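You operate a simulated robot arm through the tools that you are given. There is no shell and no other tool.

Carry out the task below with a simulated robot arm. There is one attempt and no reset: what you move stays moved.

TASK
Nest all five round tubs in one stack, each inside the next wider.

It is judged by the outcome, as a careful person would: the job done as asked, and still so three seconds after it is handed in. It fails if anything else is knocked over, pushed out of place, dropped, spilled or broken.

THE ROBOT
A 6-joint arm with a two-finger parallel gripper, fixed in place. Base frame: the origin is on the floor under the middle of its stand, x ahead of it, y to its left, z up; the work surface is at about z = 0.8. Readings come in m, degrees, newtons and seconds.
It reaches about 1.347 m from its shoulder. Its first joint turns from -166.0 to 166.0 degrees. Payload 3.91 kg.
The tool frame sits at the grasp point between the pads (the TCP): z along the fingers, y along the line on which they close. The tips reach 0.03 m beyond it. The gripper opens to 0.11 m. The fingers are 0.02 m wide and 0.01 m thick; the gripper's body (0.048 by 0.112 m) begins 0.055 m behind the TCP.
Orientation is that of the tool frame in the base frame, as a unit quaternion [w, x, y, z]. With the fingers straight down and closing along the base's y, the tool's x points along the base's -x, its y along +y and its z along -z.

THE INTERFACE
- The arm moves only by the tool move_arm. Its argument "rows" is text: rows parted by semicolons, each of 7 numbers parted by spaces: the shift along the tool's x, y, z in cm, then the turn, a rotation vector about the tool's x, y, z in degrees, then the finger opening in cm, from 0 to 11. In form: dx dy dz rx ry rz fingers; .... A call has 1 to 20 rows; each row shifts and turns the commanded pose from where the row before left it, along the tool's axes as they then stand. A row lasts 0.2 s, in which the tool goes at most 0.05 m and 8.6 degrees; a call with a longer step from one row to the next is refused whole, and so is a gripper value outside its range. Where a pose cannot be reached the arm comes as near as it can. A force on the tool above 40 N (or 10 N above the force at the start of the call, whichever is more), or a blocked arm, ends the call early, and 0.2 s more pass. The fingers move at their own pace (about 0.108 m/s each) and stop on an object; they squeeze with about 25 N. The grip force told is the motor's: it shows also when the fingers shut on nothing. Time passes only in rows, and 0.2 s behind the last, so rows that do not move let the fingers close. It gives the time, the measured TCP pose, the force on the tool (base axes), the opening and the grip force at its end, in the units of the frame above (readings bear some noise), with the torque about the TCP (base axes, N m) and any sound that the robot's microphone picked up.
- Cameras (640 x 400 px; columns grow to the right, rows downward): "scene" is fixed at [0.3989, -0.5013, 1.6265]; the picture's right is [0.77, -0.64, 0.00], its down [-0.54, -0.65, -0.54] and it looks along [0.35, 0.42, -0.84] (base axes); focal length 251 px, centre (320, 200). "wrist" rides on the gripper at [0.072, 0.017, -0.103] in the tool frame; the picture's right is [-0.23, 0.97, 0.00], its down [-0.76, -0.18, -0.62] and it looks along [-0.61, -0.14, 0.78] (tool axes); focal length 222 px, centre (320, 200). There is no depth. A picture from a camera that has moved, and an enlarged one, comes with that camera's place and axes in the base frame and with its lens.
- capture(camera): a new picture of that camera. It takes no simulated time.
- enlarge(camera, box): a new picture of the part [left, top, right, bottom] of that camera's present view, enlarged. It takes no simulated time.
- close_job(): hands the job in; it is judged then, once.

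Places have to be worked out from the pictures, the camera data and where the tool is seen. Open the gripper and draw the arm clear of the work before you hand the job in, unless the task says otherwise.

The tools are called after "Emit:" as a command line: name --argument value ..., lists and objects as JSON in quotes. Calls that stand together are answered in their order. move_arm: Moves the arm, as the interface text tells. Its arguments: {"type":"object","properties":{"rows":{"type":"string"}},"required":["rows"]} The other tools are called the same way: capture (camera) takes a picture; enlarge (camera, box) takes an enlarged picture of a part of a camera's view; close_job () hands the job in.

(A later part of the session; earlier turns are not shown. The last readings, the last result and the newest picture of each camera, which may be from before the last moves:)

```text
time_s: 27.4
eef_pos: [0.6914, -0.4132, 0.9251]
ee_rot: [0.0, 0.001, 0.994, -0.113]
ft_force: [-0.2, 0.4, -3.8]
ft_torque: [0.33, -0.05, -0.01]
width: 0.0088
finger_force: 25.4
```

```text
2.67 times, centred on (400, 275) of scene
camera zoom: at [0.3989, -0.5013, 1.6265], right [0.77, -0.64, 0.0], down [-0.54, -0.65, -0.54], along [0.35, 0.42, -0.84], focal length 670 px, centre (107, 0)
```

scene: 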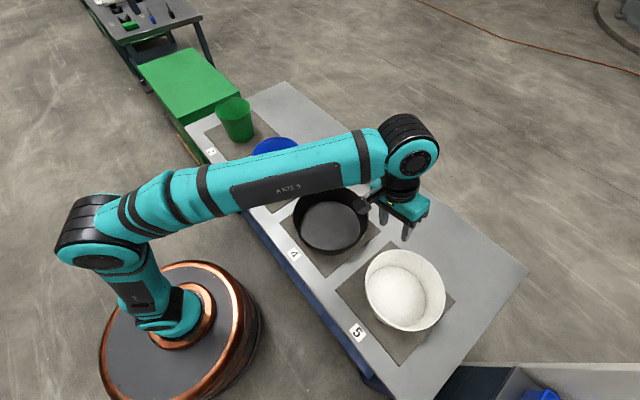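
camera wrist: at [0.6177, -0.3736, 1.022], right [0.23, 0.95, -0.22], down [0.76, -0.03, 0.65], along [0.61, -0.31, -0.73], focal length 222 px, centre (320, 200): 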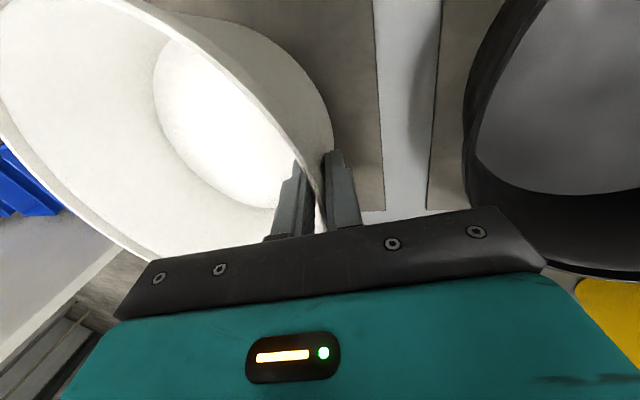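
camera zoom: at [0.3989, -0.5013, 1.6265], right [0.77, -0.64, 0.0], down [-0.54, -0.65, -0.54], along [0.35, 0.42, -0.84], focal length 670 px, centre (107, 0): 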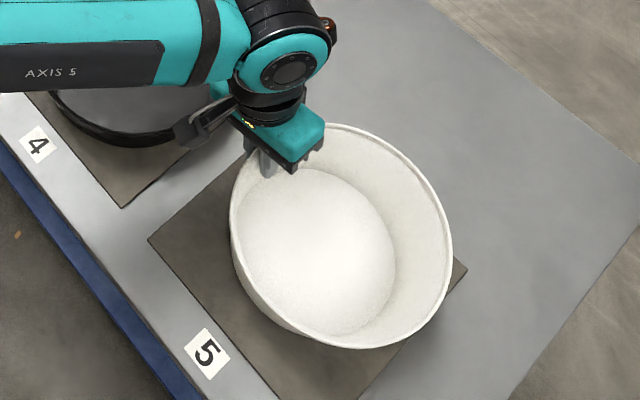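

White lifted flat with almost no sag and weighs about 0.36 kg. I'll raise it another 10 cm to clear black's rim and carry it +0.311 m in y, to just off black's centre so the outer finger has room.

Emit:
move_arm --rows "0 -0.5 -2.2 0 0 0 0; 0 -0.6 -2.6 0 0 0 0; 0 -0.6 -2.6 0 0 0 0; 0 -0.55 -2.35 0 0 0 0; 0 1.6 -0.37 0 0 0 0; 0 2.87 -0.663 0 0 0 0; 0 2.87 -0.663 0 0 0 0; 0 2.87 -0.663 0 0 0 0; 0 2.87 -0.663 0 0 0 0; 0 2.87 -0.663 0 0 0 0; 0 2.87 -0.663 0 0 0 0; 0 2.87 -0.663 0 0 0 0; 0 2.87 -0.663 0 0 0 0; 0 2.87 -0.663 0 0 0 0; 0 2.87 -0.663 0 0 0 0; 0 0 0 0 0 0 0; 0 0 0 0 0 0 0"

Emit:
capture --camera "wrist"

Emit:
enlarge --camera "scene" --box '[270, 120, 400, 270]'

Emit:
capture --camera "scene"

```text
time_s: 31.0
eef_pos: [0.6915, -0.103, 1.0234]
ee_rot: [0.0, 0.0, 0.994, -0.113]
ft_force: [0.0, -0.6, -3.4]
ft_torque: [0.3, -0.01, 0.01]
width: 0.0091
finger_force: 25.2
```

```text
taken
camera wrist: at [0.6175, -0.0637, 1.1206], right [0.23, 0.95, -0.22], down [0.76, -0.03, 0.65], along [0.61, -0.31, -0.73], focal length 222 px, centre (320, 200)
```

wrist: 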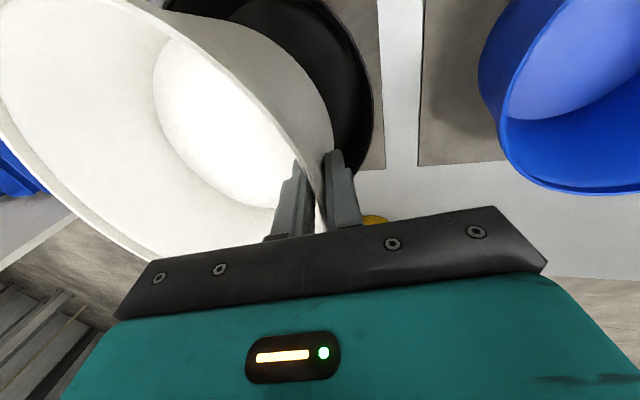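

```text
2.67 times, centred on (335, 195) of scene
camera zoom: at [0.3989, -0.5013, 1.6265], right [0.77, -0.64, 0.0], down [-0.54, -0.65, -0.54], along [0.35, 0.42, -0.84], focal length 670 px, centre (280, 213)
```

zoom: 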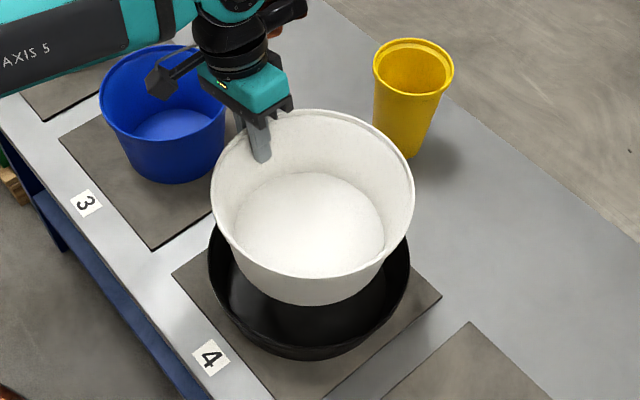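

```text
taken
```

scene: 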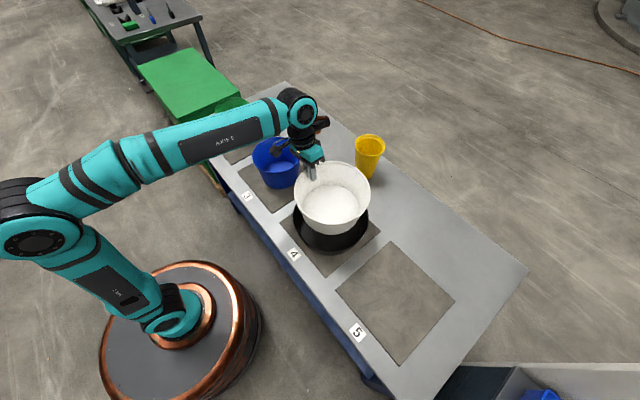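

White hangs level over black. In the robot frame I get white's centre at (0.6915, -0.2105) and black's at (0.690, -0.206). I'll nudge slightly and lower 4 cm so white's base enters black's mouth, then check the gaps.

Emit:
move_arm --rows "0.1 -0.18 0 0 0 0 0; 0 0.3 1.32 0 0 0 0; 0 0.3 1.32 0 0 0 0; 0 0.3 1.32 0 0 0 0; 0 0 0 0 0 0 0; 0 0 0 0 0 0 0"

Emit:
capture --camera "wrist"

Emit:
enlarge --camera "scene" --box '[280, 150, 390, 260]'

```text
time_s: 32.4
eef_pos: [0.6905, -0.1061, 0.9832]
ee_rot: [0.0, 0.001, 0.994, -0.113]
ft_force: [-0.8, 0.1, -4.0]
ft_torque: [0.35, 0.01, 0.01]
width: 0.0088
finger_force: 25.0
```

```text
taken
camera wrist: at [0.6165, -0.0663, 1.08], right [0.23, 0.95, -0.22], down [0.76, -0.03, 0.65], along [0.61, -0.31, -0.73], focal length 222 px, centre (320, 200)
```

wrist: 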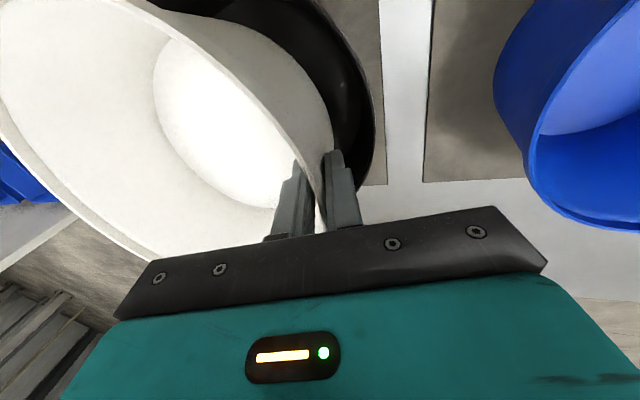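

```text
3.64 times, centred on (335, 205) of scene
camera zoom: at [0.3989, -0.5013, 1.6265], right [0.77, -0.64, 0.0], down [-0.54, -0.65, -0.54], along [0.35, 0.42, -0.84], focal length 913 px, centre (266, 182)
```

zoom: 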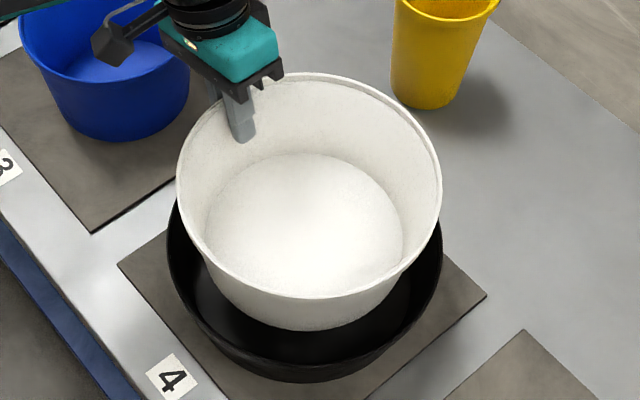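

At this level white's base plane matches black's rim plane, and it reads about (+2, -5) mm from black's centre, which is what I wanted. I'll lower a further 6.5 cm and watch the force.

Emit:
move_arm --rows "0 0.36 1.58 0 0 0 0; 0 0.36 1.58 0 0 0 0; 0 0.36 1.58 0 0 0 0; 0 0.36 1.58 0 0 0 0; 0 0 0 0 0 0 0"

Emit:
capture --camera "wrist"

Emit:
enlarge --camera "scene" --box '[280, 150, 390, 260]'

```text
time_s: 33.6
eef_pos: [0.6905, -0.1055, 0.919]
ee_rot: [0.0, 0.0, 0.994, -0.113]
ft_force: [-0.6, 0.1, -2.6]
ft_torque: [0.32, -0.01, 0.01]
width: 0.0088
finger_force: 25.0
```

```text
taken
camera wrist: at [0.6168, -0.066, 1.0157], right [0.23, 0.95, -0.22], down [0.76, -0.03, 0.65], along [0.61, -0.31, -0.73], focal length 222 px, centre (320, 200)
```

wrist: 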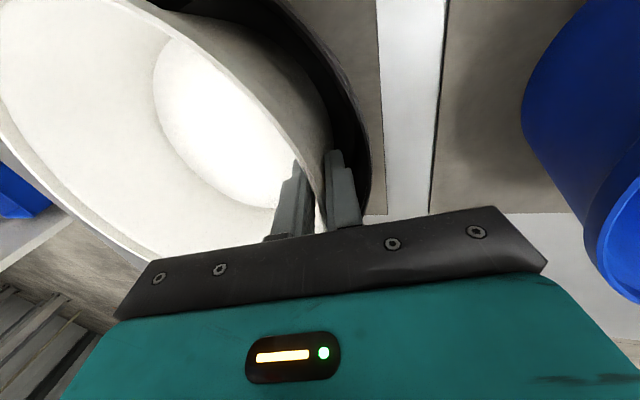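

```text
3.64 times, centred on (335, 205) of scene
camera zoom: at [0.3989, -0.5013, 1.6265], right [0.77, -0.64, 0.0], down [-0.54, -0.65, -0.54], along [0.35, 0.42, -0.84], focal length 913 px, centre (266, 182)
```

zoom: 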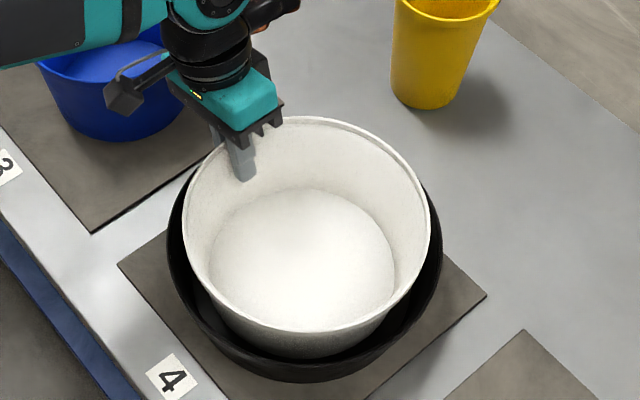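

White is nested with clearance visible all round. I'll lower it in small steps until contact.

Emit:
move_arm --rows "0 0.07 0.29 0 0 0 0; 0 0.07 0.29 0 0 0 0; 0 0.07 0.29 0 0 0 0; 0 0 0 0 0 0 0"

Emit:
move_arm --rows "0 0.05 0.2 0 0 0 0; 0 0.05 0.2 0 0 0 0; 0 0 0 0 0 0 0"

```text
time_s: 34.6
eef_pos: [0.6898, -0.105, 0.9097]
ee_rot: [0.0, 0.0, 0.994, -0.113]
ft_force: [0.7, 0.4, -2.7]
ft_torque: [0.35, -0.05, -0.01]
width: 0.0087
finger_force: 24.8
```

```text
time_s: 35.4
eef_pos: [0.6908, -0.105, 0.9052]
ee_rot: [0.0, 0.0, 0.994, -0.114]
ft_force: [0.0, -1.3, -2.8]
ft_torque: [0.34, -0.03, 0.01]
width: 0.009
finger_force: 24.9
```

No contact yet, since the force still shows the full tub weight. I'll continue in 2 mm steps.

Emit:
move_arm --rows "0 0.05 0.2 0 0 0 0; 0 0 0 0 0 0 0"

Emit:
move_arm --rows "0 0.05 0.2 0 0 0 0; 0 0 0 0 0 0 0"

```text
time_s: 36.0
eef_pos: [0.6895, -0.1052, 0.9037]
ee_rot: [-0.001, 0.001, 0.994, -0.113]
ft_force: [-0.5, 0.3, -3.7]
ft_torque: [0.35, -0.02, 0.02]
width: 0.0085
finger_force: 24.7
```

```text
time_s: 36.6
eef_pos: [0.6898, -0.1041, 0.9025]
ee_rot: [0.0, 0.0, 0.993, -0.114]
ft_force: [0.4, 0.4, -1.3]
ft_torque: [0.0, 0.03, -0.02]
width: 0.0086
finger_force: 25.3
```

The torque fell from 0.35 to 0.0, so white is touching black's floor. I'll go 1.5 mm more to seat it, then open a little.

Emit:
move_arm --rows "0 0.035 0.15 0 0 0 0; 0 0 0 0 0 0 0"

Emit:
enlarge --camera "wrist" --box '[220, 60, 420, 250]'

Emit:
enlarge --camera "scene" --box '[280, 150, 390, 260]'

```text
time_s: 37.2
eef_pos: [0.6893, -0.1043, 0.9009]
ee_rot: [0.0, 0.0, 0.994, -0.113]
ft_force: [0.6, 2.2, 1.8]
ft_torque: [-0.14, 0.31, -0.08]
width: 0.0087
finger_force: 24.8
```

```text
2.11 times, centred on (320, 155) of wrist
camera zoom: at [0.6157, -0.065, 0.9975], right [0.23, 0.95, -0.22], down [0.76, -0.03, 0.65], along [0.61, -0.31, -0.73], focal length 468 px, centre (320, 295)
```

zoom: 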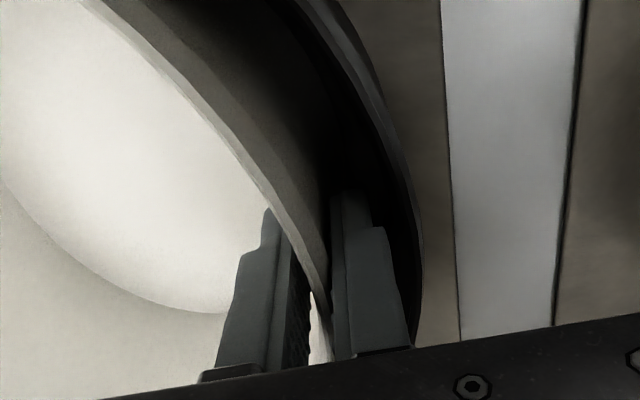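

```text
3.64 times, centred on (335, 205) of scene
camera zoom: at [0.3989, -0.5013, 1.6265], right [0.77, -0.64, 0.0], down [-0.54, -0.65, -0.54], along [0.35, 0.42, -0.84], focal length 913 px, centre (266, 182)
```

zoom: 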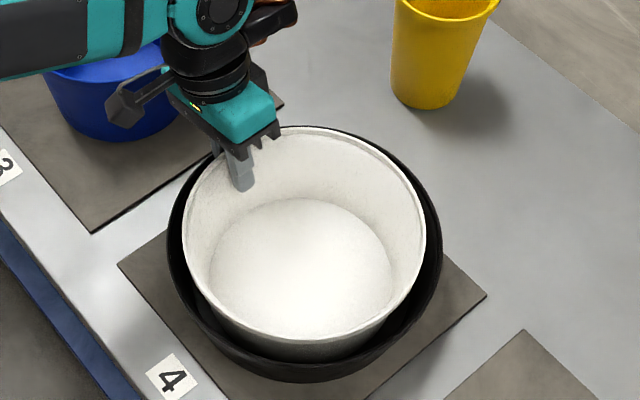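

White sits on black's floor. The outer finger has roughly 8 to 10 mm to black's wall, so I'll open only to 1.8 cm and then withdraw straight up along the finger axis.

Emit:
move_arm --rows "0 0 0 0 0 0 1.4; 0 0 0 0 0 0 1.8; 0 0 0 0 0 0 1.8"

Emit:
enlarge --camera "wrist" --box '[220, 60, 420, 250]'

```text
time_s: 38.0
eef_pos: [0.6894, -0.1045, 0.9009]
ee_rot: [0.0, 0.0, 0.994, -0.113]
ft_force: [0.2, -0.2, -0.4]
ft_torque: [-0.01, 0.0, -0.03]
width: 0.018
finger_force: 0.0
```

```text
2.11 times, centred on (320, 155) of wrist
camera zoom: at [0.6157, -0.0652, 0.9975], right [0.23, 0.95, -0.22], down [0.76, -0.03, 0.65], along [0.61, -0.31, -0.73], focal length 468 px, centre (320, 295)
```

zoom: 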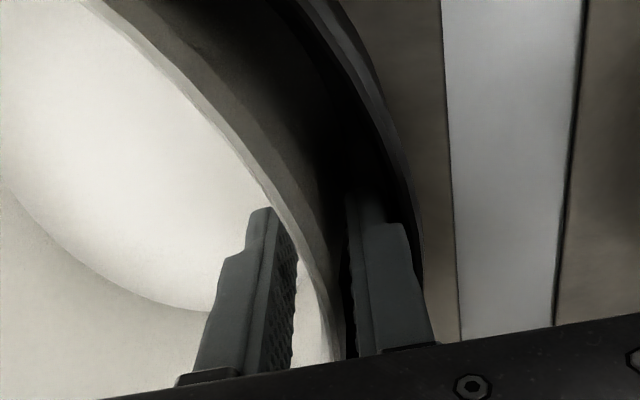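

The release was clean with no forces. I'll withdraw along the finger axis and rise to z ≈ 1.10.

Emit:
move_arm --rows "0 -0.1 -1 0 0 0 1.8; 0 -0.1 -1 0 0 0 1.8; 0 -0.1 -1 0 0 0 1.8; 0 -0.1 -1 0 0 0 1.8; 0 -0.3 -2.5 0 0 0 3; 0 -0.6 -3 0 0 0 5; 0 -0.6 -3 0 0 0 5; 0 -0.6 -3 0 0 0 5; 0 -0.6 -3 0 0 0 5; 0 -0.6 -3 0 0 0 5; 0 0 0 0 0 0 5"

Emit:
enlarge --camera "scene" --box '[280, 150, 390, 260]'

Emit:
capture --camera "wrist"

```text
time_s: 40.4
eef_pos: [0.6892, -0.0916, 1.1178]
ee_rot: [0.0, -0.001, 0.994, -0.113]
ft_force: [0.3, 0.0, -0.1]
ft_torque: [0.02, 0.02, 0.0]
width: 0.0501
finger_force: 0.1
```

```text
3.64 times, centred on (335, 205) of scene
camera zoom: at [0.3989, -0.5013, 1.6265], right [0.77, -0.64, 0.0], down [-0.54, -0.65, -0.54], along [0.35, 0.42, -0.84], focal length 913 px, centre (266, 182)
```

zoom: 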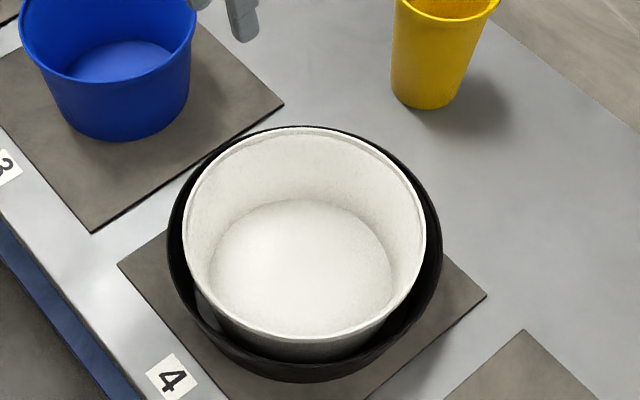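

```text
taken
camera wrist: at [0.6164, -0.0526, 1.215], right [0.23, 0.95, -0.22], down [0.76, -0.03, 0.65], along [0.61, -0.31, -0.73], focal length 222 px, centre (320, 200)
```

wrist: 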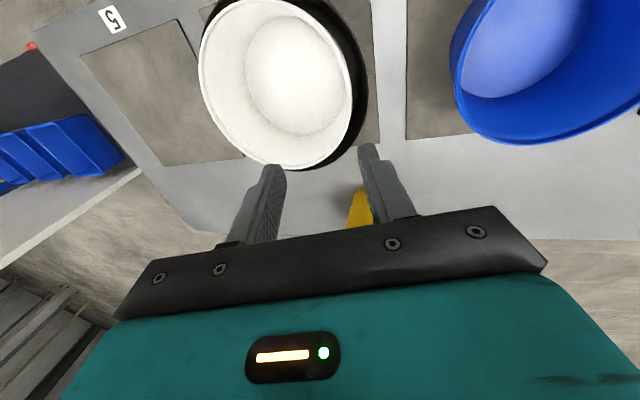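

White is nested flat in black, centred near (0.690, -0.212). Next is blue, so I'll move above its +y wall to measure.

Emit:
move_arm --rows "0 3.55 -0.82 0 0 0 5; 0 3.55 -0.82 0 0 0 5; 0 3.55 -0.82 0 0 0 5; 0 3.55 -0.82 0 0 0 5; 0 3.55 -0.82 0 0 0 5; 0 3.55 -0.82 0 0 0 5; 0 3.55 -0.82 0 0 0 5; 0 3.55 -0.82 0 0 0 5; 0 0 0 -3 0 0 5; 0 0 0 0 0 0 5"

Emit:
capture --camera "wrist"

Emit:
enlarge --camera "wrist" --box '[190, 0, 390, 180]'

Emit:
enlarge --camera "scene" --box '[230, 110, 350, 210]'

```text
time_s: 42.6
eef_pos: [0.6902, 0.1998, 1.1197]
ee_rot: [-0.001, -0.001, 0.996, -0.087]
ft_force: [0.6, 0.2, 0.5]
ft_torque: [-0.02, 0.0, -0.02]
width: 0.05
finger_force: 0.0
```

```text
taken
camera wrist: at [0.6162, 0.2339, 1.2183], right [0.23, 0.96, -0.17], down [0.76, -0.07, 0.64], along [0.61, -0.27, -0.75], focal length 222 px, centre (320, 200)
```

wrist: 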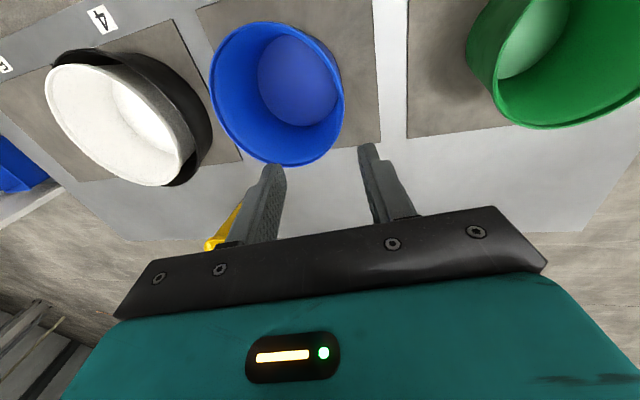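

```text
2.22 times, centred on (290, 90) of wrist
camera zoom: at [0.6162, 0.2339, 1.2183], right [0.23, 0.96, -0.17], down [0.76, -0.07, 0.64], along [0.61, -0.27, -0.75], focal length 494 px, centre (387, 444)
```

zoom: 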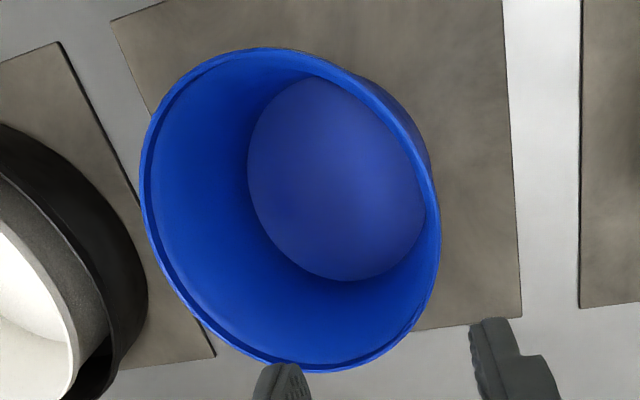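

```text
4.00 times, centred on (290, 160) of scene
camera zoom: at [0.3989, -0.5013, 1.6265], right [0.77, -0.64, 0.0], down [-0.54, -0.65, -0.54], along [0.35, 0.42, -0.84], focal length 1005 px, centre (440, 360)
```

zoom: 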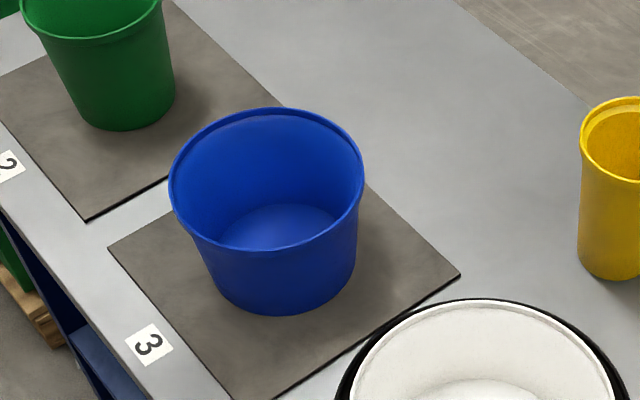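

Fitting the wrist view puts blue's rim at centre (0.690, 0.103), height 0.93 and radius 0.093, with the wall sloping about 10°. I'll set a 12° tilt and descend over its +y wall.

Emit:
move_arm --rows "0 0 0 2 0 0 5; 0 0.64 3.95 0 0 0 5; 0 0.64 3.95 0 0 0 5; 0 0.64 3.95 0 0 0 5; 0 0.64 3.95 0 0 0 5; 0 0 0 0 0 0 5"

Emit:
capture --camera "wrist"

Emit:
enlarge --camera "scene" --box '[230, 90, 350, 210]'

```text
time_s: 44.0
eef_pos: [0.6924, 0.1901, 0.9578]
ee_rot: [0.0, 0.0, 0.995, -0.105]
ft_force: [-0.1, 1.0, 0.2]
ft_torque: [0.0, 0.01, 0.0]
width: 0.0501
finger_force: 0.1
```

```text
taken
camera wrist: at [0.6182, 0.228, 1.0549], right [0.23, 0.95, -0.2], down [0.76, -0.04, 0.65], along [0.61, -0.3, -0.74], focal length 222 px, centre (320, 200)
```

wrist: 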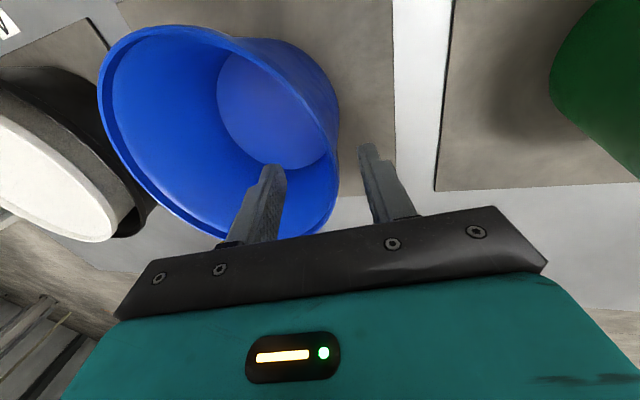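

```text
3.33 times, centred on (290, 150) of scene
camera zoom: at [0.3989, -0.5013, 1.6265], right [0.77, -0.64, 0.0], down [-0.54, -0.65, -0.54], along [0.35, 0.42, -0.84], focal length 837 px, centre (420, 367)
```

zoom: 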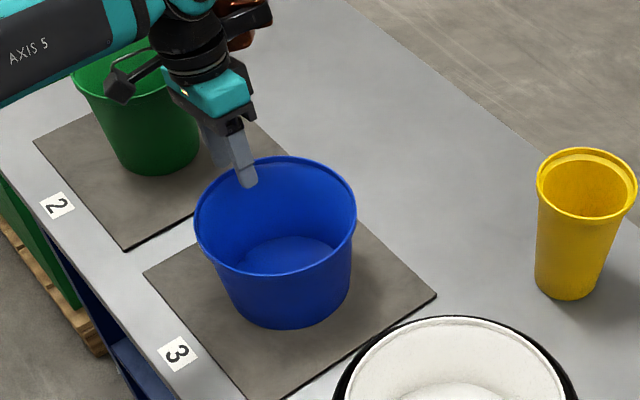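

The fingers straddle blue's wall with good clearance. I'll lower 3.8 cm more and close.

Emit:
move_arm --rows "0.1 0.4 1.86 0 0 0 5; 0.1 0.4 1.86 0 0 0 5; 0 0 0 0 0 0 5; 0 0 0 0 0 0 2; 0 0 0 0 0 0 0; 0 0 0 0 0 0 0; 0 0 0 0 0 0 0"

Emit:
capture --camera "wrist"

Emit:
enlarge --camera "scene" --box '[230, 90, 350, 210]'

```text
time_s: 45.6
eef_pos: [0.6865, 0.1921, 0.9196]
ee_rot: [0.001, 0.0, 0.995, -0.105]
ft_force: [0.2, 0.0, 4.3]
ft_torque: [-0.12, 0.29, 0.08]
width: 0.0089
finger_force: 25.4
```

```text
taken
camera wrist: at [0.6138, 0.2284, 1.0178], right [0.23, 0.95, -0.2], down [0.76, -0.04, 0.65], along [0.61, -0.3, -0.74], focal length 222 px, centre (320, 200)
```

wrist: 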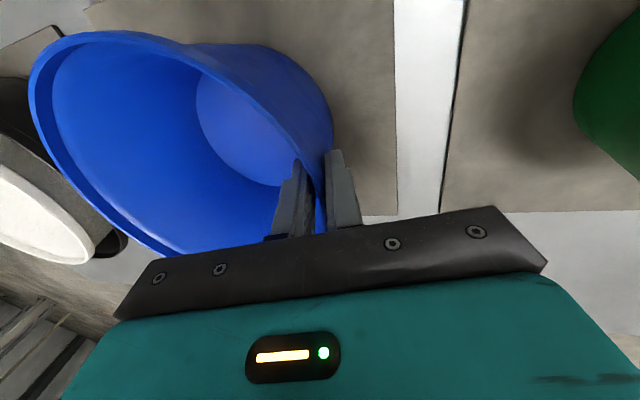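

```text
3.33 times, centred on (290, 150) of scene
camera zoom: at [0.3989, -0.5013, 1.6265], right [0.77, -0.64, 0.0], down [-0.54, -0.65, -0.54], along [0.35, 0.42, -0.84], focal length 837 px, centre (420, 367)
```

zoom: 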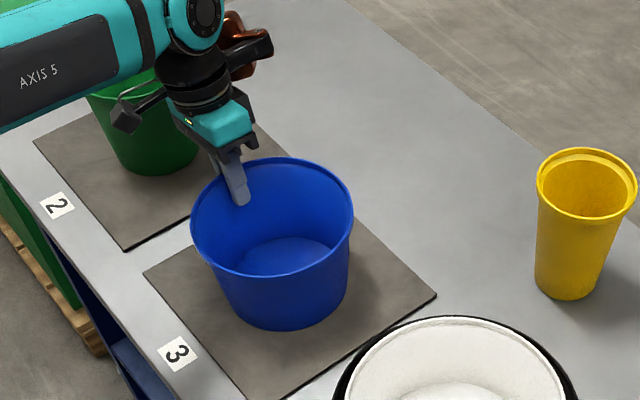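

Blue's wall is gripped at 8.9 mm with 25 N. I'll lift 3 cm and check that it hangs level.

Emit:
move_arm --rows "0 -0.16 -0.73 0 0 0 0; 0 -0.16 -0.73 0 0 0 0; 0 -0.16 -0.73 0 0 0 0; 0 -0.16 -0.73 0 0 0 0; 0 0 0 0 0 0 0; 0 0 0 0 0 0 0"

Emit:
capture --camera "wrist"

Emit:
enlarge --camera "scene" --box '[230, 90, 350, 210]'

```text
time_s: 47.0
eef_pos: [0.6873, 0.1912, 0.9487]
ee_rot: [0.0, 0.0, 0.995, -0.105]
ft_force: [-0.3, 0.8, -2.6]
ft_torque: [0.2, 0.02, 0.03]
width: 0.0087
finger_force: 24.0
```

```text
taken
camera wrist: at [0.6142, 0.2285, 1.0463], right [0.23, 0.95, -0.2], down [0.76, -0.04, 0.65], along [0.61, -0.3, -0.74], focal length 222 px, centre (320, 200)
```

wrist: 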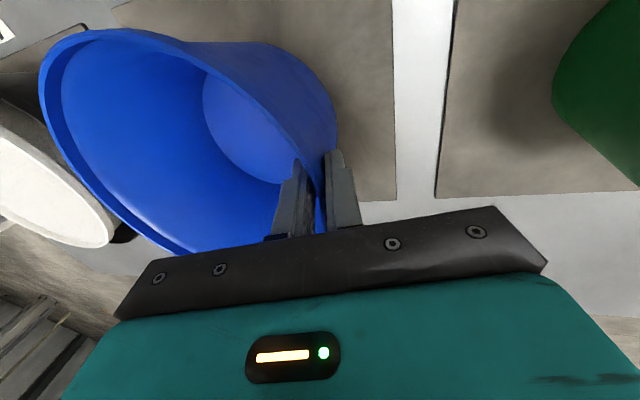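

```text
3.33 times, centred on (290, 150) of scene
camera zoom: at [0.3989, -0.5013, 1.6265], right [0.77, -0.64, 0.0], down [-0.54, -0.65, -0.54], along [0.35, 0.42, -0.84], focal length 837 px, centre (420, 367)
```

zoom: 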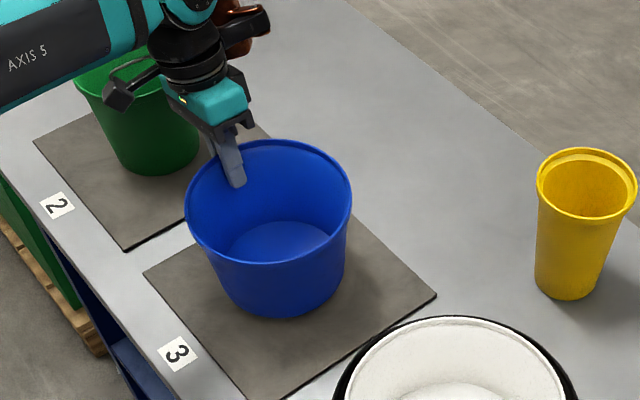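

Blue is held and weighs about 0.24 kg, with 1 to 2° of sag. I'll trim 2°, raise it above white's rim and carry it over white's centre.

Emit:
move_arm --rows "0 0 0 2 0 0 0; 0 -0.557 -2.23 0 0 0 0; 0 -0.557 -2.23 0 0 0 0; 0 -0.557 -2.23 0 0 0 0; 0 -0.557 -2.23 0 0 0 0; 0 -0.557 -2.23 0 0 0 0; 0 -1.5 0.37 0 0 0 0; 0 -2.9 0.72 0 0 0 0; 0 -2.9 0.72 0 0 0 0; 0 -2.9 0.72 0 0 0 0; 0 -2.9 0.72 0 0 0 0; 0 -2.9 0.72 0 0 0 0; 0 -2.9 0.72 0 0 0 0; 0 -2.9 0.72 0 0 0 0; 0 -2.9 0.72 0 0 0 0; 0 -2.9 0.72 0 0 0 0; 0 -2.9 0.72 0 0 0 0; 0 0 0 0 0 0 0; 0 0 0 0 0 0 0"

Emit:
capture --camera "wrist"

Emit:
enlarge --camera "scene" --box '[270, 120, 400, 260]'

```text
time_s: 51.0
eef_pos: [0.6875, -0.1234, 1.0648]
ee_rot: [0.0, 0.0, 0.993, -0.122]
ft_force: [0.0, 0.6, -2.9]
ft_torque: [0.25, 0.0, -0.03]
width: 0.0088
finger_force: 24.9
```

```text
taken
camera wrist: at [0.6139, -0.0826, 1.1618], right [0.23, 0.95, -0.24], down [0.76, -0.02, 0.65], along [0.61, -0.33, -0.72], focal length 222 px, centre (320, 200)
```

wrist: 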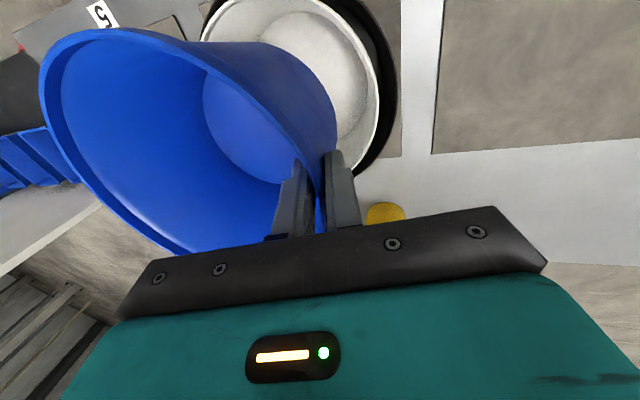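

```text
2.86 times, centred on (335, 190) of scene
camera zoom: at [0.3989, -0.5013, 1.6265], right [0.77, -0.64, 0.0], down [-0.54, -0.65, -0.54], along [0.35, 0.42, -0.84], focal length 718 px, centre (277, 229)
```

zoom: 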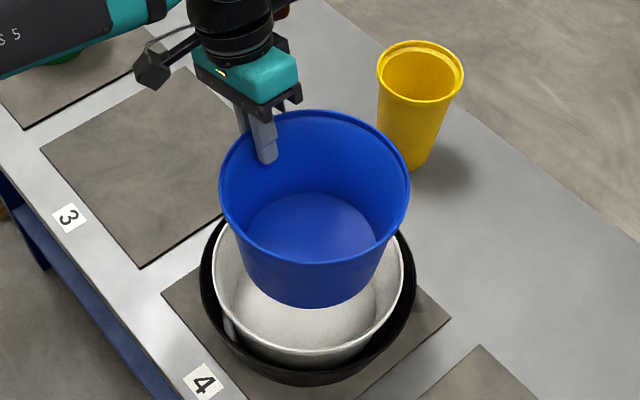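

Blue is over white, level, and white's visible edge agrees with my estimate to about 4 mm. I'll lower 4 cm to white's rim plane and check the centring.

Emit:
move_arm --rows "0 0.32 1.29 0 0 0 0; 0 0.32 1.29 0 0 0 0; 0 0.32 1.29 0 0 0 0; 0 0 0 0 0 0 0; 0 0 0 0 0 0 0"

Emit:
capture --camera "wrist"

Emit:
enlarge --camera "scene" --box '[280, 150, 390, 260]'

```text
time_s: 52.2
eef_pos: [0.6874, -0.1234, 1.0263]
ee_rot: [0.0, 0.0, 0.993, -0.122]
ft_force: [-0.1, -0.4, -3.1]
ft_torque: [0.25, -0.01, 0.02]
width: 0.0087
finger_force: 25.5
```

```text
taken
camera wrist: at [0.6133, -0.082, 1.1227], right [0.23, 0.95, -0.24], down [0.76, -0.02, 0.65], along [0.61, -0.33, -0.72], focal length 222 px, centre (320, 200)
```

wrist: 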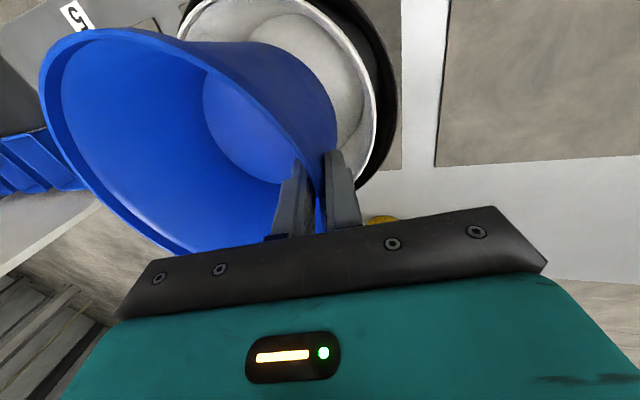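

```text
3.64 times, centred on (335, 205) of scene
camera zoom: at [0.3989, -0.5013, 1.6265], right [0.77, -0.64, 0.0], down [-0.54, -0.65, -0.54], along [0.35, 0.42, -0.84], focal length 913 px, centre (266, 182)
```

zoom: 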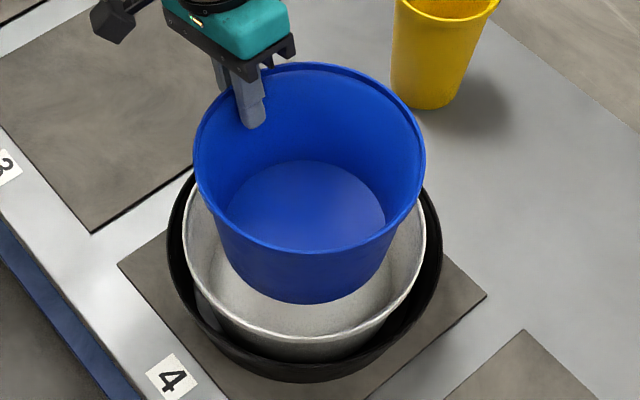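

Blue's base reads about 5 mm toward -y of white's centre, inside the roughly 15 mm clearance. I'll lower 8 cm and then creep to contact.

Emit:
move_arm --rows "0 0.42 1.552 0 0 0 0; 0 0.42 1.552 0 0 0 0; 0 0.4 1.552 0 0 0 0; 0 0.387 1.552 0 0 0 0; 0 0.387 1.552 0 0 0 0; 0 0 0 0 0 0 0"

Emit:
enlarge --camera "scene" --box '[280, 150, 390, 260]'

Emit:
capture --camera "wrist"

```text
time_s: 53.6
eef_pos: [0.6884, -0.121, 0.9464]
ee_rot: [0.0, -0.001, 0.993, -0.122]
ft_force: [0.2, 0.4, -2.5]
ft_torque: [0.21, -0.01, -0.01]
width: 0.0089
finger_force: 25.2
```

```text
3.64 times, centred on (335, 205) of scene
camera zoom: at [0.3989, -0.5013, 1.6265], right [0.77, -0.64, 0.0], down [-0.54, -0.65, -0.54], along [0.35, 0.42, -0.84], focal length 913 px, centre (266, 182)
```

zoom: 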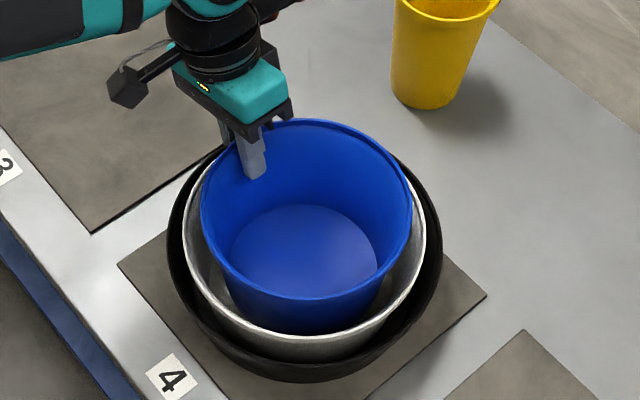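

```text
taken
camera wrist: at [0.6146, -0.0811, 1.0425], right [0.23, 0.95, -0.24], down [0.76, -0.02, 0.65], along [0.61, -0.33, -0.72], focal length 222 px, centre (320, 200)
```

wrist: 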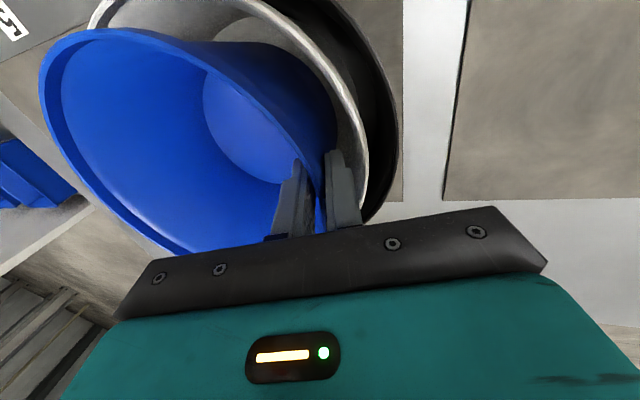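

Blue is well inside white with room all round. I'll creep down in 2 to 3 mm steps to find the floor.

Emit:
move_arm --rows "0 0.07 0.29 0 0 0 0; 0 0.07 0.29 0 0 0 0; 0 0 0 0 0 0 0"

Emit:
move_arm --rows "0 0.05 0.2 0 0 0 0; 0 0.05 0.2 0 0 0 0; 0 0 0 0 0 0 0"

```text
time_s: 54.4
eef_pos: [0.688, -0.1214, 0.9397]
ee_rot: [0.0, 0.0, 0.993, -0.122]
ft_force: [-0.8, 0.2, -2.7]
ft_torque: [0.25, 0.03, 0.0]
width: 0.0089
finger_force: 24.9
```

```text
time_s: 55.2
eef_pos: [0.6868, -0.1228, 0.9356]
ee_rot: [0.0, 0.0, 0.992, -0.123]
ft_force: [-0.3, 0.6, -3.6]
ft_torque: [0.25, -0.03, -0.01]
width: 0.0089
finger_force: 24.9
```

Blue is still hanging free, so I'll keep going in 2 mm steps.

Emit:
move_arm --rows "0 0.05 0.2 0 0 0 0; 0 0 0 0 0 0 0"

Emit:
move_arm --rows "0 0.05 0.2 0 0 0 0; 0 0 0 0 0 0 0"

```text
time_s: 55.8
eef_pos: [0.6878, -0.1231, 0.9348]
ee_rot: [0.0, 0.0, 0.993, -0.122]
ft_force: [0.3, 0.1, -2.8]
ft_torque: [0.25, 0.01, 0.02]
width: 0.0087
finger_force: 25.1
```

```text
time_s: 56.4
eef_pos: [0.6875, -0.1221, 0.9327]
ee_rot: [-0.001, 0.0, 0.992, -0.123]
ft_force: [-0.5, 0.3, -2.7]
ft_torque: [0.23, -0.05, 0.01]
width: 0.0088
finger_force: 24.8
```

Still no contact at z ≈ 0.933, so I'll take more 2 mm steps.

Emit:
move_arm --rows "0 0.05 0.2 0 0 0 0; 0 0 0 0 0 0 0"

Emit:
move_arm --rows "0 0.05 0.2 0 0 0 0; 0 0 0 0 0 0 0"

```text
time_s: 57.0
eef_pos: [0.6878, -0.1224, 0.9309]
ee_rot: [0.0, -0.001, 0.993, -0.122]
ft_force: [1.0, 1.2, 4.5]
ft_torque: [0.07, 0.4, -0.08]
width: 0.0086
finger_force: 25.0
```

```text
time_s: 57.6
eef_pos: [0.6883, -0.122, 0.9284]
ee_rot: [0.001, -0.001, 0.993, -0.122]
ft_force: [6.4, 2.1, 20.0]
ft_torque: [-0.1, 0.04, 0.11]
width: 0.0089
finger_force: 24.8
```

Contact at z ≈ 0.930 with 20 N, so blue is seated. I'll relieve 1 mm, open to 1.8 cm and withdraw along the finger axis.

Emit:
move_arm --rows "0 -0.02 -0.1 0 0 0 0; 0 0 0 0 0 0 1.4; 0 0 0 0 0 0 1.8; 0 0 0 0 0 0 1.8"

Emit:
enlarge --camera "wrist" --box '[220, 60, 420, 250]'

```text
time_s: 58.6
eef_pos: [0.6884, -0.1225, 0.9287]
ee_rot: [0.0, 0.0, 0.993, -0.122]
ft_force: [-0.2, -0.1, -0.3]
ft_torque: [-0.02, -0.02, 0.0]
width: 0.018
finger_force: 0.0
```

```text
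2.11 times, centred on (320, 155) of wrist
camera zoom: at [0.6141, -0.0812, 1.0243], right [0.23, 0.95, -0.24], down [0.76, -0.02, 0.65], along [0.61, -0.33, -0.72], focal length 468 px, centre (320, 295)
```

zoom: 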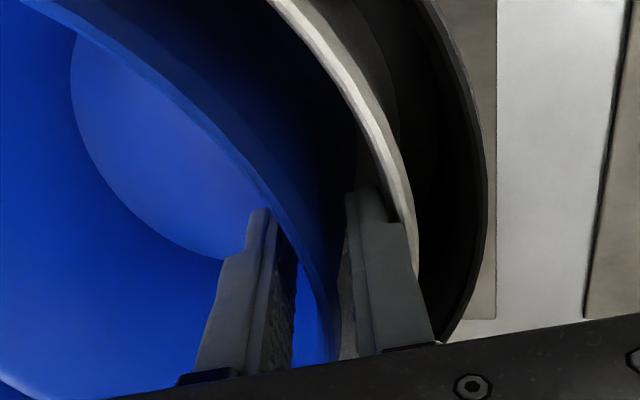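

Blue is free with no residual force. I'll withdraw upward and then move toward green.

Emit:
move_arm --rows "0 -0.12 -1 0 0 0 1.8; 0 -0.12 -1 0 0 0 1.8; 0 -0.12 -1 0 0 0 1.8; 0 -0.12 -1 0 0 0 1.8; 0 -0.12 -1 0 0 0 1.8; 0 -0.5 -2.5 0 0 0 3; 0 -0.7 -3 0 0 0 5; 0 -0.7 -3 0 0 0 5; 0 -0.7 -3 0 0 0 5; 0 -0.7 -3 0 0 0 5; 0 0 0 0 0 0 5"

Emit:
enlarge --camera "scene" --box '[280, 150, 390, 260]'

Emit:
capture --camera "wrist"

```text
time_s: 61.0
eef_pos: [0.6887, -0.1135, 1.1268]
ee_rot: [0.0, 0.001, 0.993, -0.122]
ft_force: [0.0, -0.1, 0.2]
ft_torque: [0.02, 0.0, 0.01]
width: 0.0502
finger_force: 0.1
```

```text
3.64 times, centred on (335, 205) of scene
camera zoom: at [0.3989, -0.5013, 1.6265], right [0.77, -0.64, 0.0], down [-0.54, -0.65, -0.54], along [0.35, 0.42, -0.84], focal length 913 px, centre (266, 182)
```

zoom: 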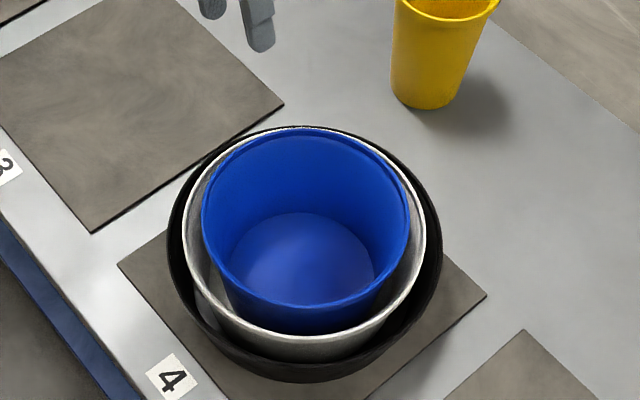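

```text
taken
camera wrist: at [0.6144, -0.0725, 1.2236], right [0.23, 0.95, -0.24], down [0.76, -0.02, 0.65], along [0.61, -0.33, -0.72], focal length 222 px, centre (320, 200)
```

wrist: 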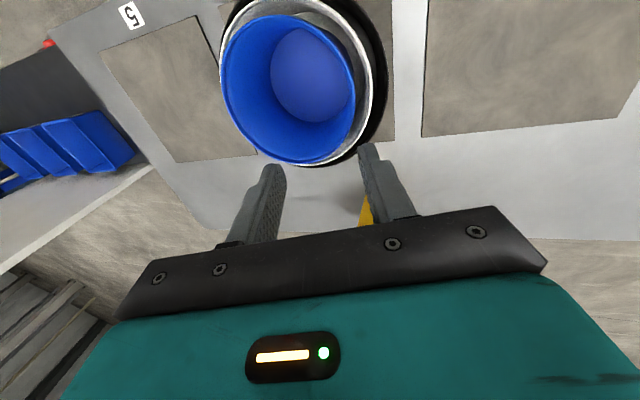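

The stack of black, white and blue looks good. Now I'll travel along y to above green's +y wall to measure it.

Emit:
move_arm --rows "0 4.18 -1.043 0 0 0 5; 0 4.18 -1.043 0 0 0 5; 0 4.18 -1.043 0 0 0 5; 0 4.18 -1.043 0 0 0 5; 0 4.18 -1.043 0 0 0 5; 0 4.18 -1.043 0 0 0 5; 0 4.18 -1.043 0 0 0 5; 0 4.18 -1.043 0 0 0 5; 0 4.18 -1.043 0 0 0 5; 0 4.18 -1.043 0 0 0 5; 0 4.18 -1.043 0 0 0 5; 0 4.18 -1.043 0 0 0 5; 0 4.18 -1.043 0 0 0 5; 0 4.18 -1.043 0 0 0 5; 0 0 0 -4 0 0 5; 0 0 0 0 0 0 5"

Emit:
capture --camera "wrist"

Emit:
enlarge --camera "wrist" --box '[190, 0, 390, 180]'

Emit:
enlarge --camera "scene" --box '[190, 60, 310, 160]'

```text
time_s: 64.4
eef_pos: [0.6864, 0.4913, 1.1273]
ee_rot: [0.0, -0.001, 0.996, -0.088]
ft_force: [0.4, -0.2, -0.4]
ft_torque: [0.01, -0.01, 0.01]
width: 0.0502
finger_force: 0.1
```

```text
taken
camera wrist: at [0.6123, 0.5248, 1.2262], right [0.23, 0.96, -0.17], down [0.76, -0.07, 0.64], along [0.61, -0.27, -0.75], focal length 222 px, centre (320, 200)
```

wrist: 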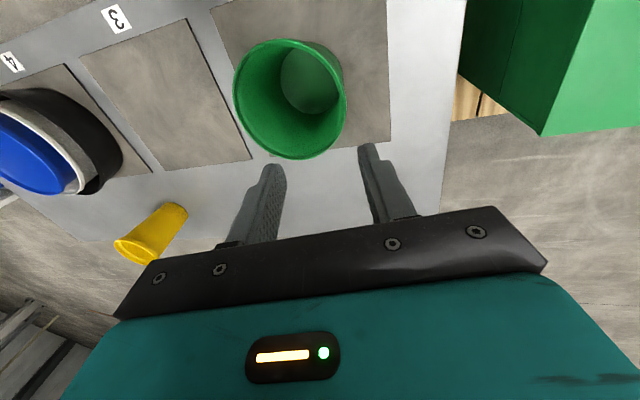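

```text
2.22 times, centred on (290, 90) of wrist
camera zoom: at [0.6123, 0.5248, 1.2262], right [0.23, 0.96, -0.17], down [0.76, -0.07, 0.64], along [0.61, -0.27, -0.75], focal length 494 px, centre (387, 444)
```

zoom: 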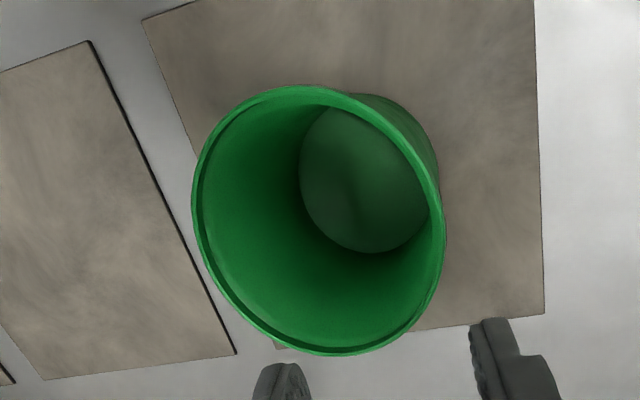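

```text
4.00 times, centred on (250, 110) of scene
camera zoom: at [0.3989, -0.5013, 1.6265], right [0.77, -0.64, 0.0], down [-0.54, -0.65, -0.54], along [0.35, 0.42, -0.84], focal length 1005 px, centre (600, 560)
```

zoom: 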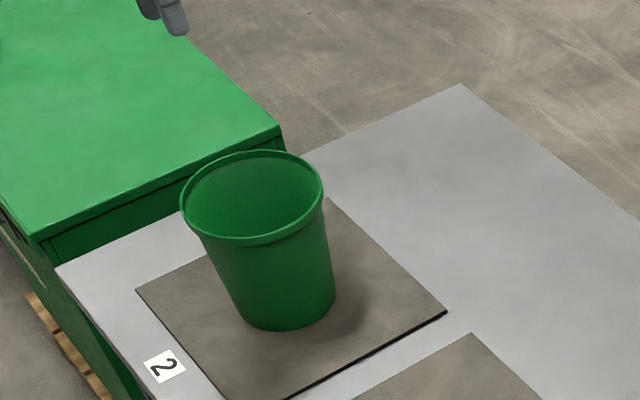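

The fit gives green's rim at (0.686, 0.414), height 0.952 and radius 0.075, with the wall sloping about 8°. I'll set a 12° tilt and descend over its +y wall.

Emit:
move_arm --rows "0 0 0 2 0 0 5; 0 0.61 3.66 0 0 0 5; 0 0.61 3.66 0 0 0 5; 0 0.61 3.66 0 0 0 5; 0 0.61 3.66 0 0 0 5; 0 0 0 0 0 0 5"

Emit:
capture --camera "wrist"

Emit:
enlarge --camera "scene" --box '[190, 60, 310, 160]'

```text
time_s: 65.8
eef_pos: [0.687, 0.483, 0.9778]
ee_rot: [0.0, 0.0, 0.995, -0.105]
ft_force: [-0.1, -0.4, -0.1]
ft_torque: [0.01, 0.03, 0.0]
width: 0.0502
finger_force: 0.0
```

```text
taken
camera wrist: at [0.6139, 0.5209, 1.075], right [0.23, 0.95, -0.2], down [0.76, -0.04, 0.65], along [0.61, -0.3, -0.74], focal length 222 px, centre (320, 200)
```

wrist: 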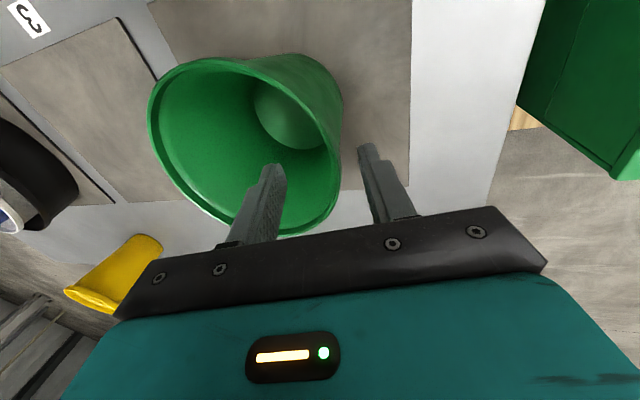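

```text
4.00 times, centred on (250, 110) of scene
camera zoom: at [0.3989, -0.5013, 1.6265], right [0.77, -0.64, 0.0], down [-0.54, -0.65, -0.54], along [0.35, 0.42, -0.84], focal length 1005 px, centre (600, 560)
```

zoom: 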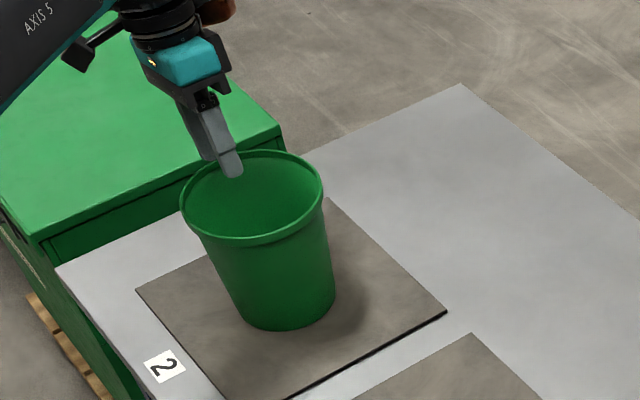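

The fingers straddle green's +y wall. I'll lower 3.6 cm and close.

Emit:
move_arm --rows "0 0.375 1.76 0 0 0 5; 0 0.375 1.76 0 0 0 5; 0 0 0 0 0 0 5; 0 0 0 0 0 0 2; 0 0 0 0 0 0 0; 0 0 0 0 0 0 0; 0 0 0 0 0 0 0"

Emit:
capture --camera "wrist"

Emit:
enlarge --camera "scene" --box '[190, 60, 310, 160]'

```text
time_s: 67.4
eef_pos: [0.685, 0.4839, 0.9424]
ee_rot: [0.0, 0.0, 0.995, -0.105]
ft_force: [1.1, 0.8, 1.0]
ft_torque: [-0.1, -0.07, 0.08]
width: 0.0086
finger_force: 25.1
```

```text
taken
camera wrist: at [0.6125, 0.5211, 1.0398], right [0.23, 0.95, -0.2], down [0.76, -0.04, 0.65], along [0.61, -0.3, -0.74], focal length 222 px, centre (320, 200)
```

wrist: 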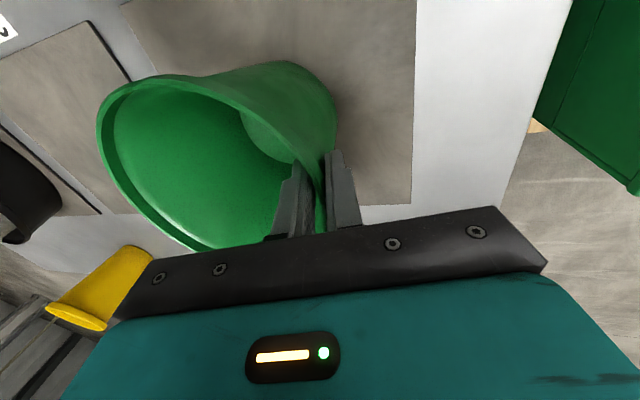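

```text
4.00 times, centred on (250, 110) of scene
camera zoom: at [0.3989, -0.5013, 1.6265], right [0.77, -0.64, 0.0], down [-0.54, -0.65, -0.54], along [0.35, 0.42, -0.84], focal length 1005 px, centre (600, 560)
```

zoom: 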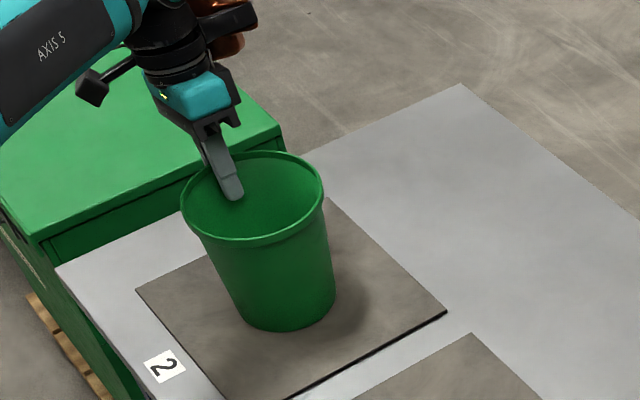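

Green is gripped at 8.6 mm with 25 N. I'll lift 3 cm and check for sag.

Emit:
move_arm --rows "0 -0.16 -0.73 0 0 0 0; 0 -0.16 -0.73 0 0 0 0; 0 -0.16 -0.73 0 0 0 0; 0 -0.16 -0.73 0 0 0 0; 0 0 0 0 0 0 0; 0 0 0 0 0 0 0"

Emit:
capture --camera "wrist"

Emit:
enlarge --camera "scene" --box '[190, 60, 310, 160]'

```text
time_s: 68.8
eef_pos: [0.6874, 0.4837, 0.9717]
ee_rot: [0.0, -0.001, 0.995, -0.104]
ft_force: [-0.4, 0.1, -2.7]
ft_torque: [0.17, 0.0, -0.02]
width: 0.0088
finger_force: 25.2
```

```text
taken
camera wrist: at [0.6127, 0.5215, 1.0699], right [0.23, 0.95, -0.2], down [0.76, -0.04, 0.65], along [0.61, -0.3, -0.74], focal length 222 px, centre (320, 200)
```

wrist: 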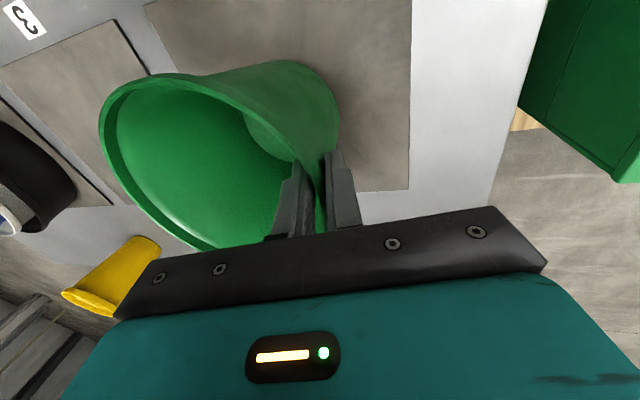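

```text
4.00 times, centred on (250, 110) of scene
camera zoom: at [0.3989, -0.5013, 1.6265], right [0.77, -0.64, 0.0], down [-0.54, -0.65, -0.54], along [0.35, 0.42, -0.84], focal length 1005 px, centre (600, 560)
```

zoom: 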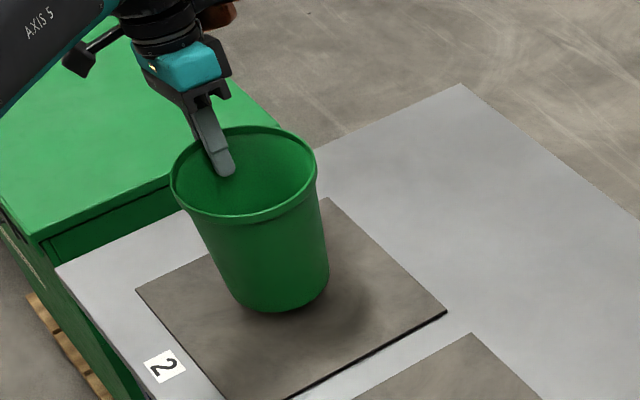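

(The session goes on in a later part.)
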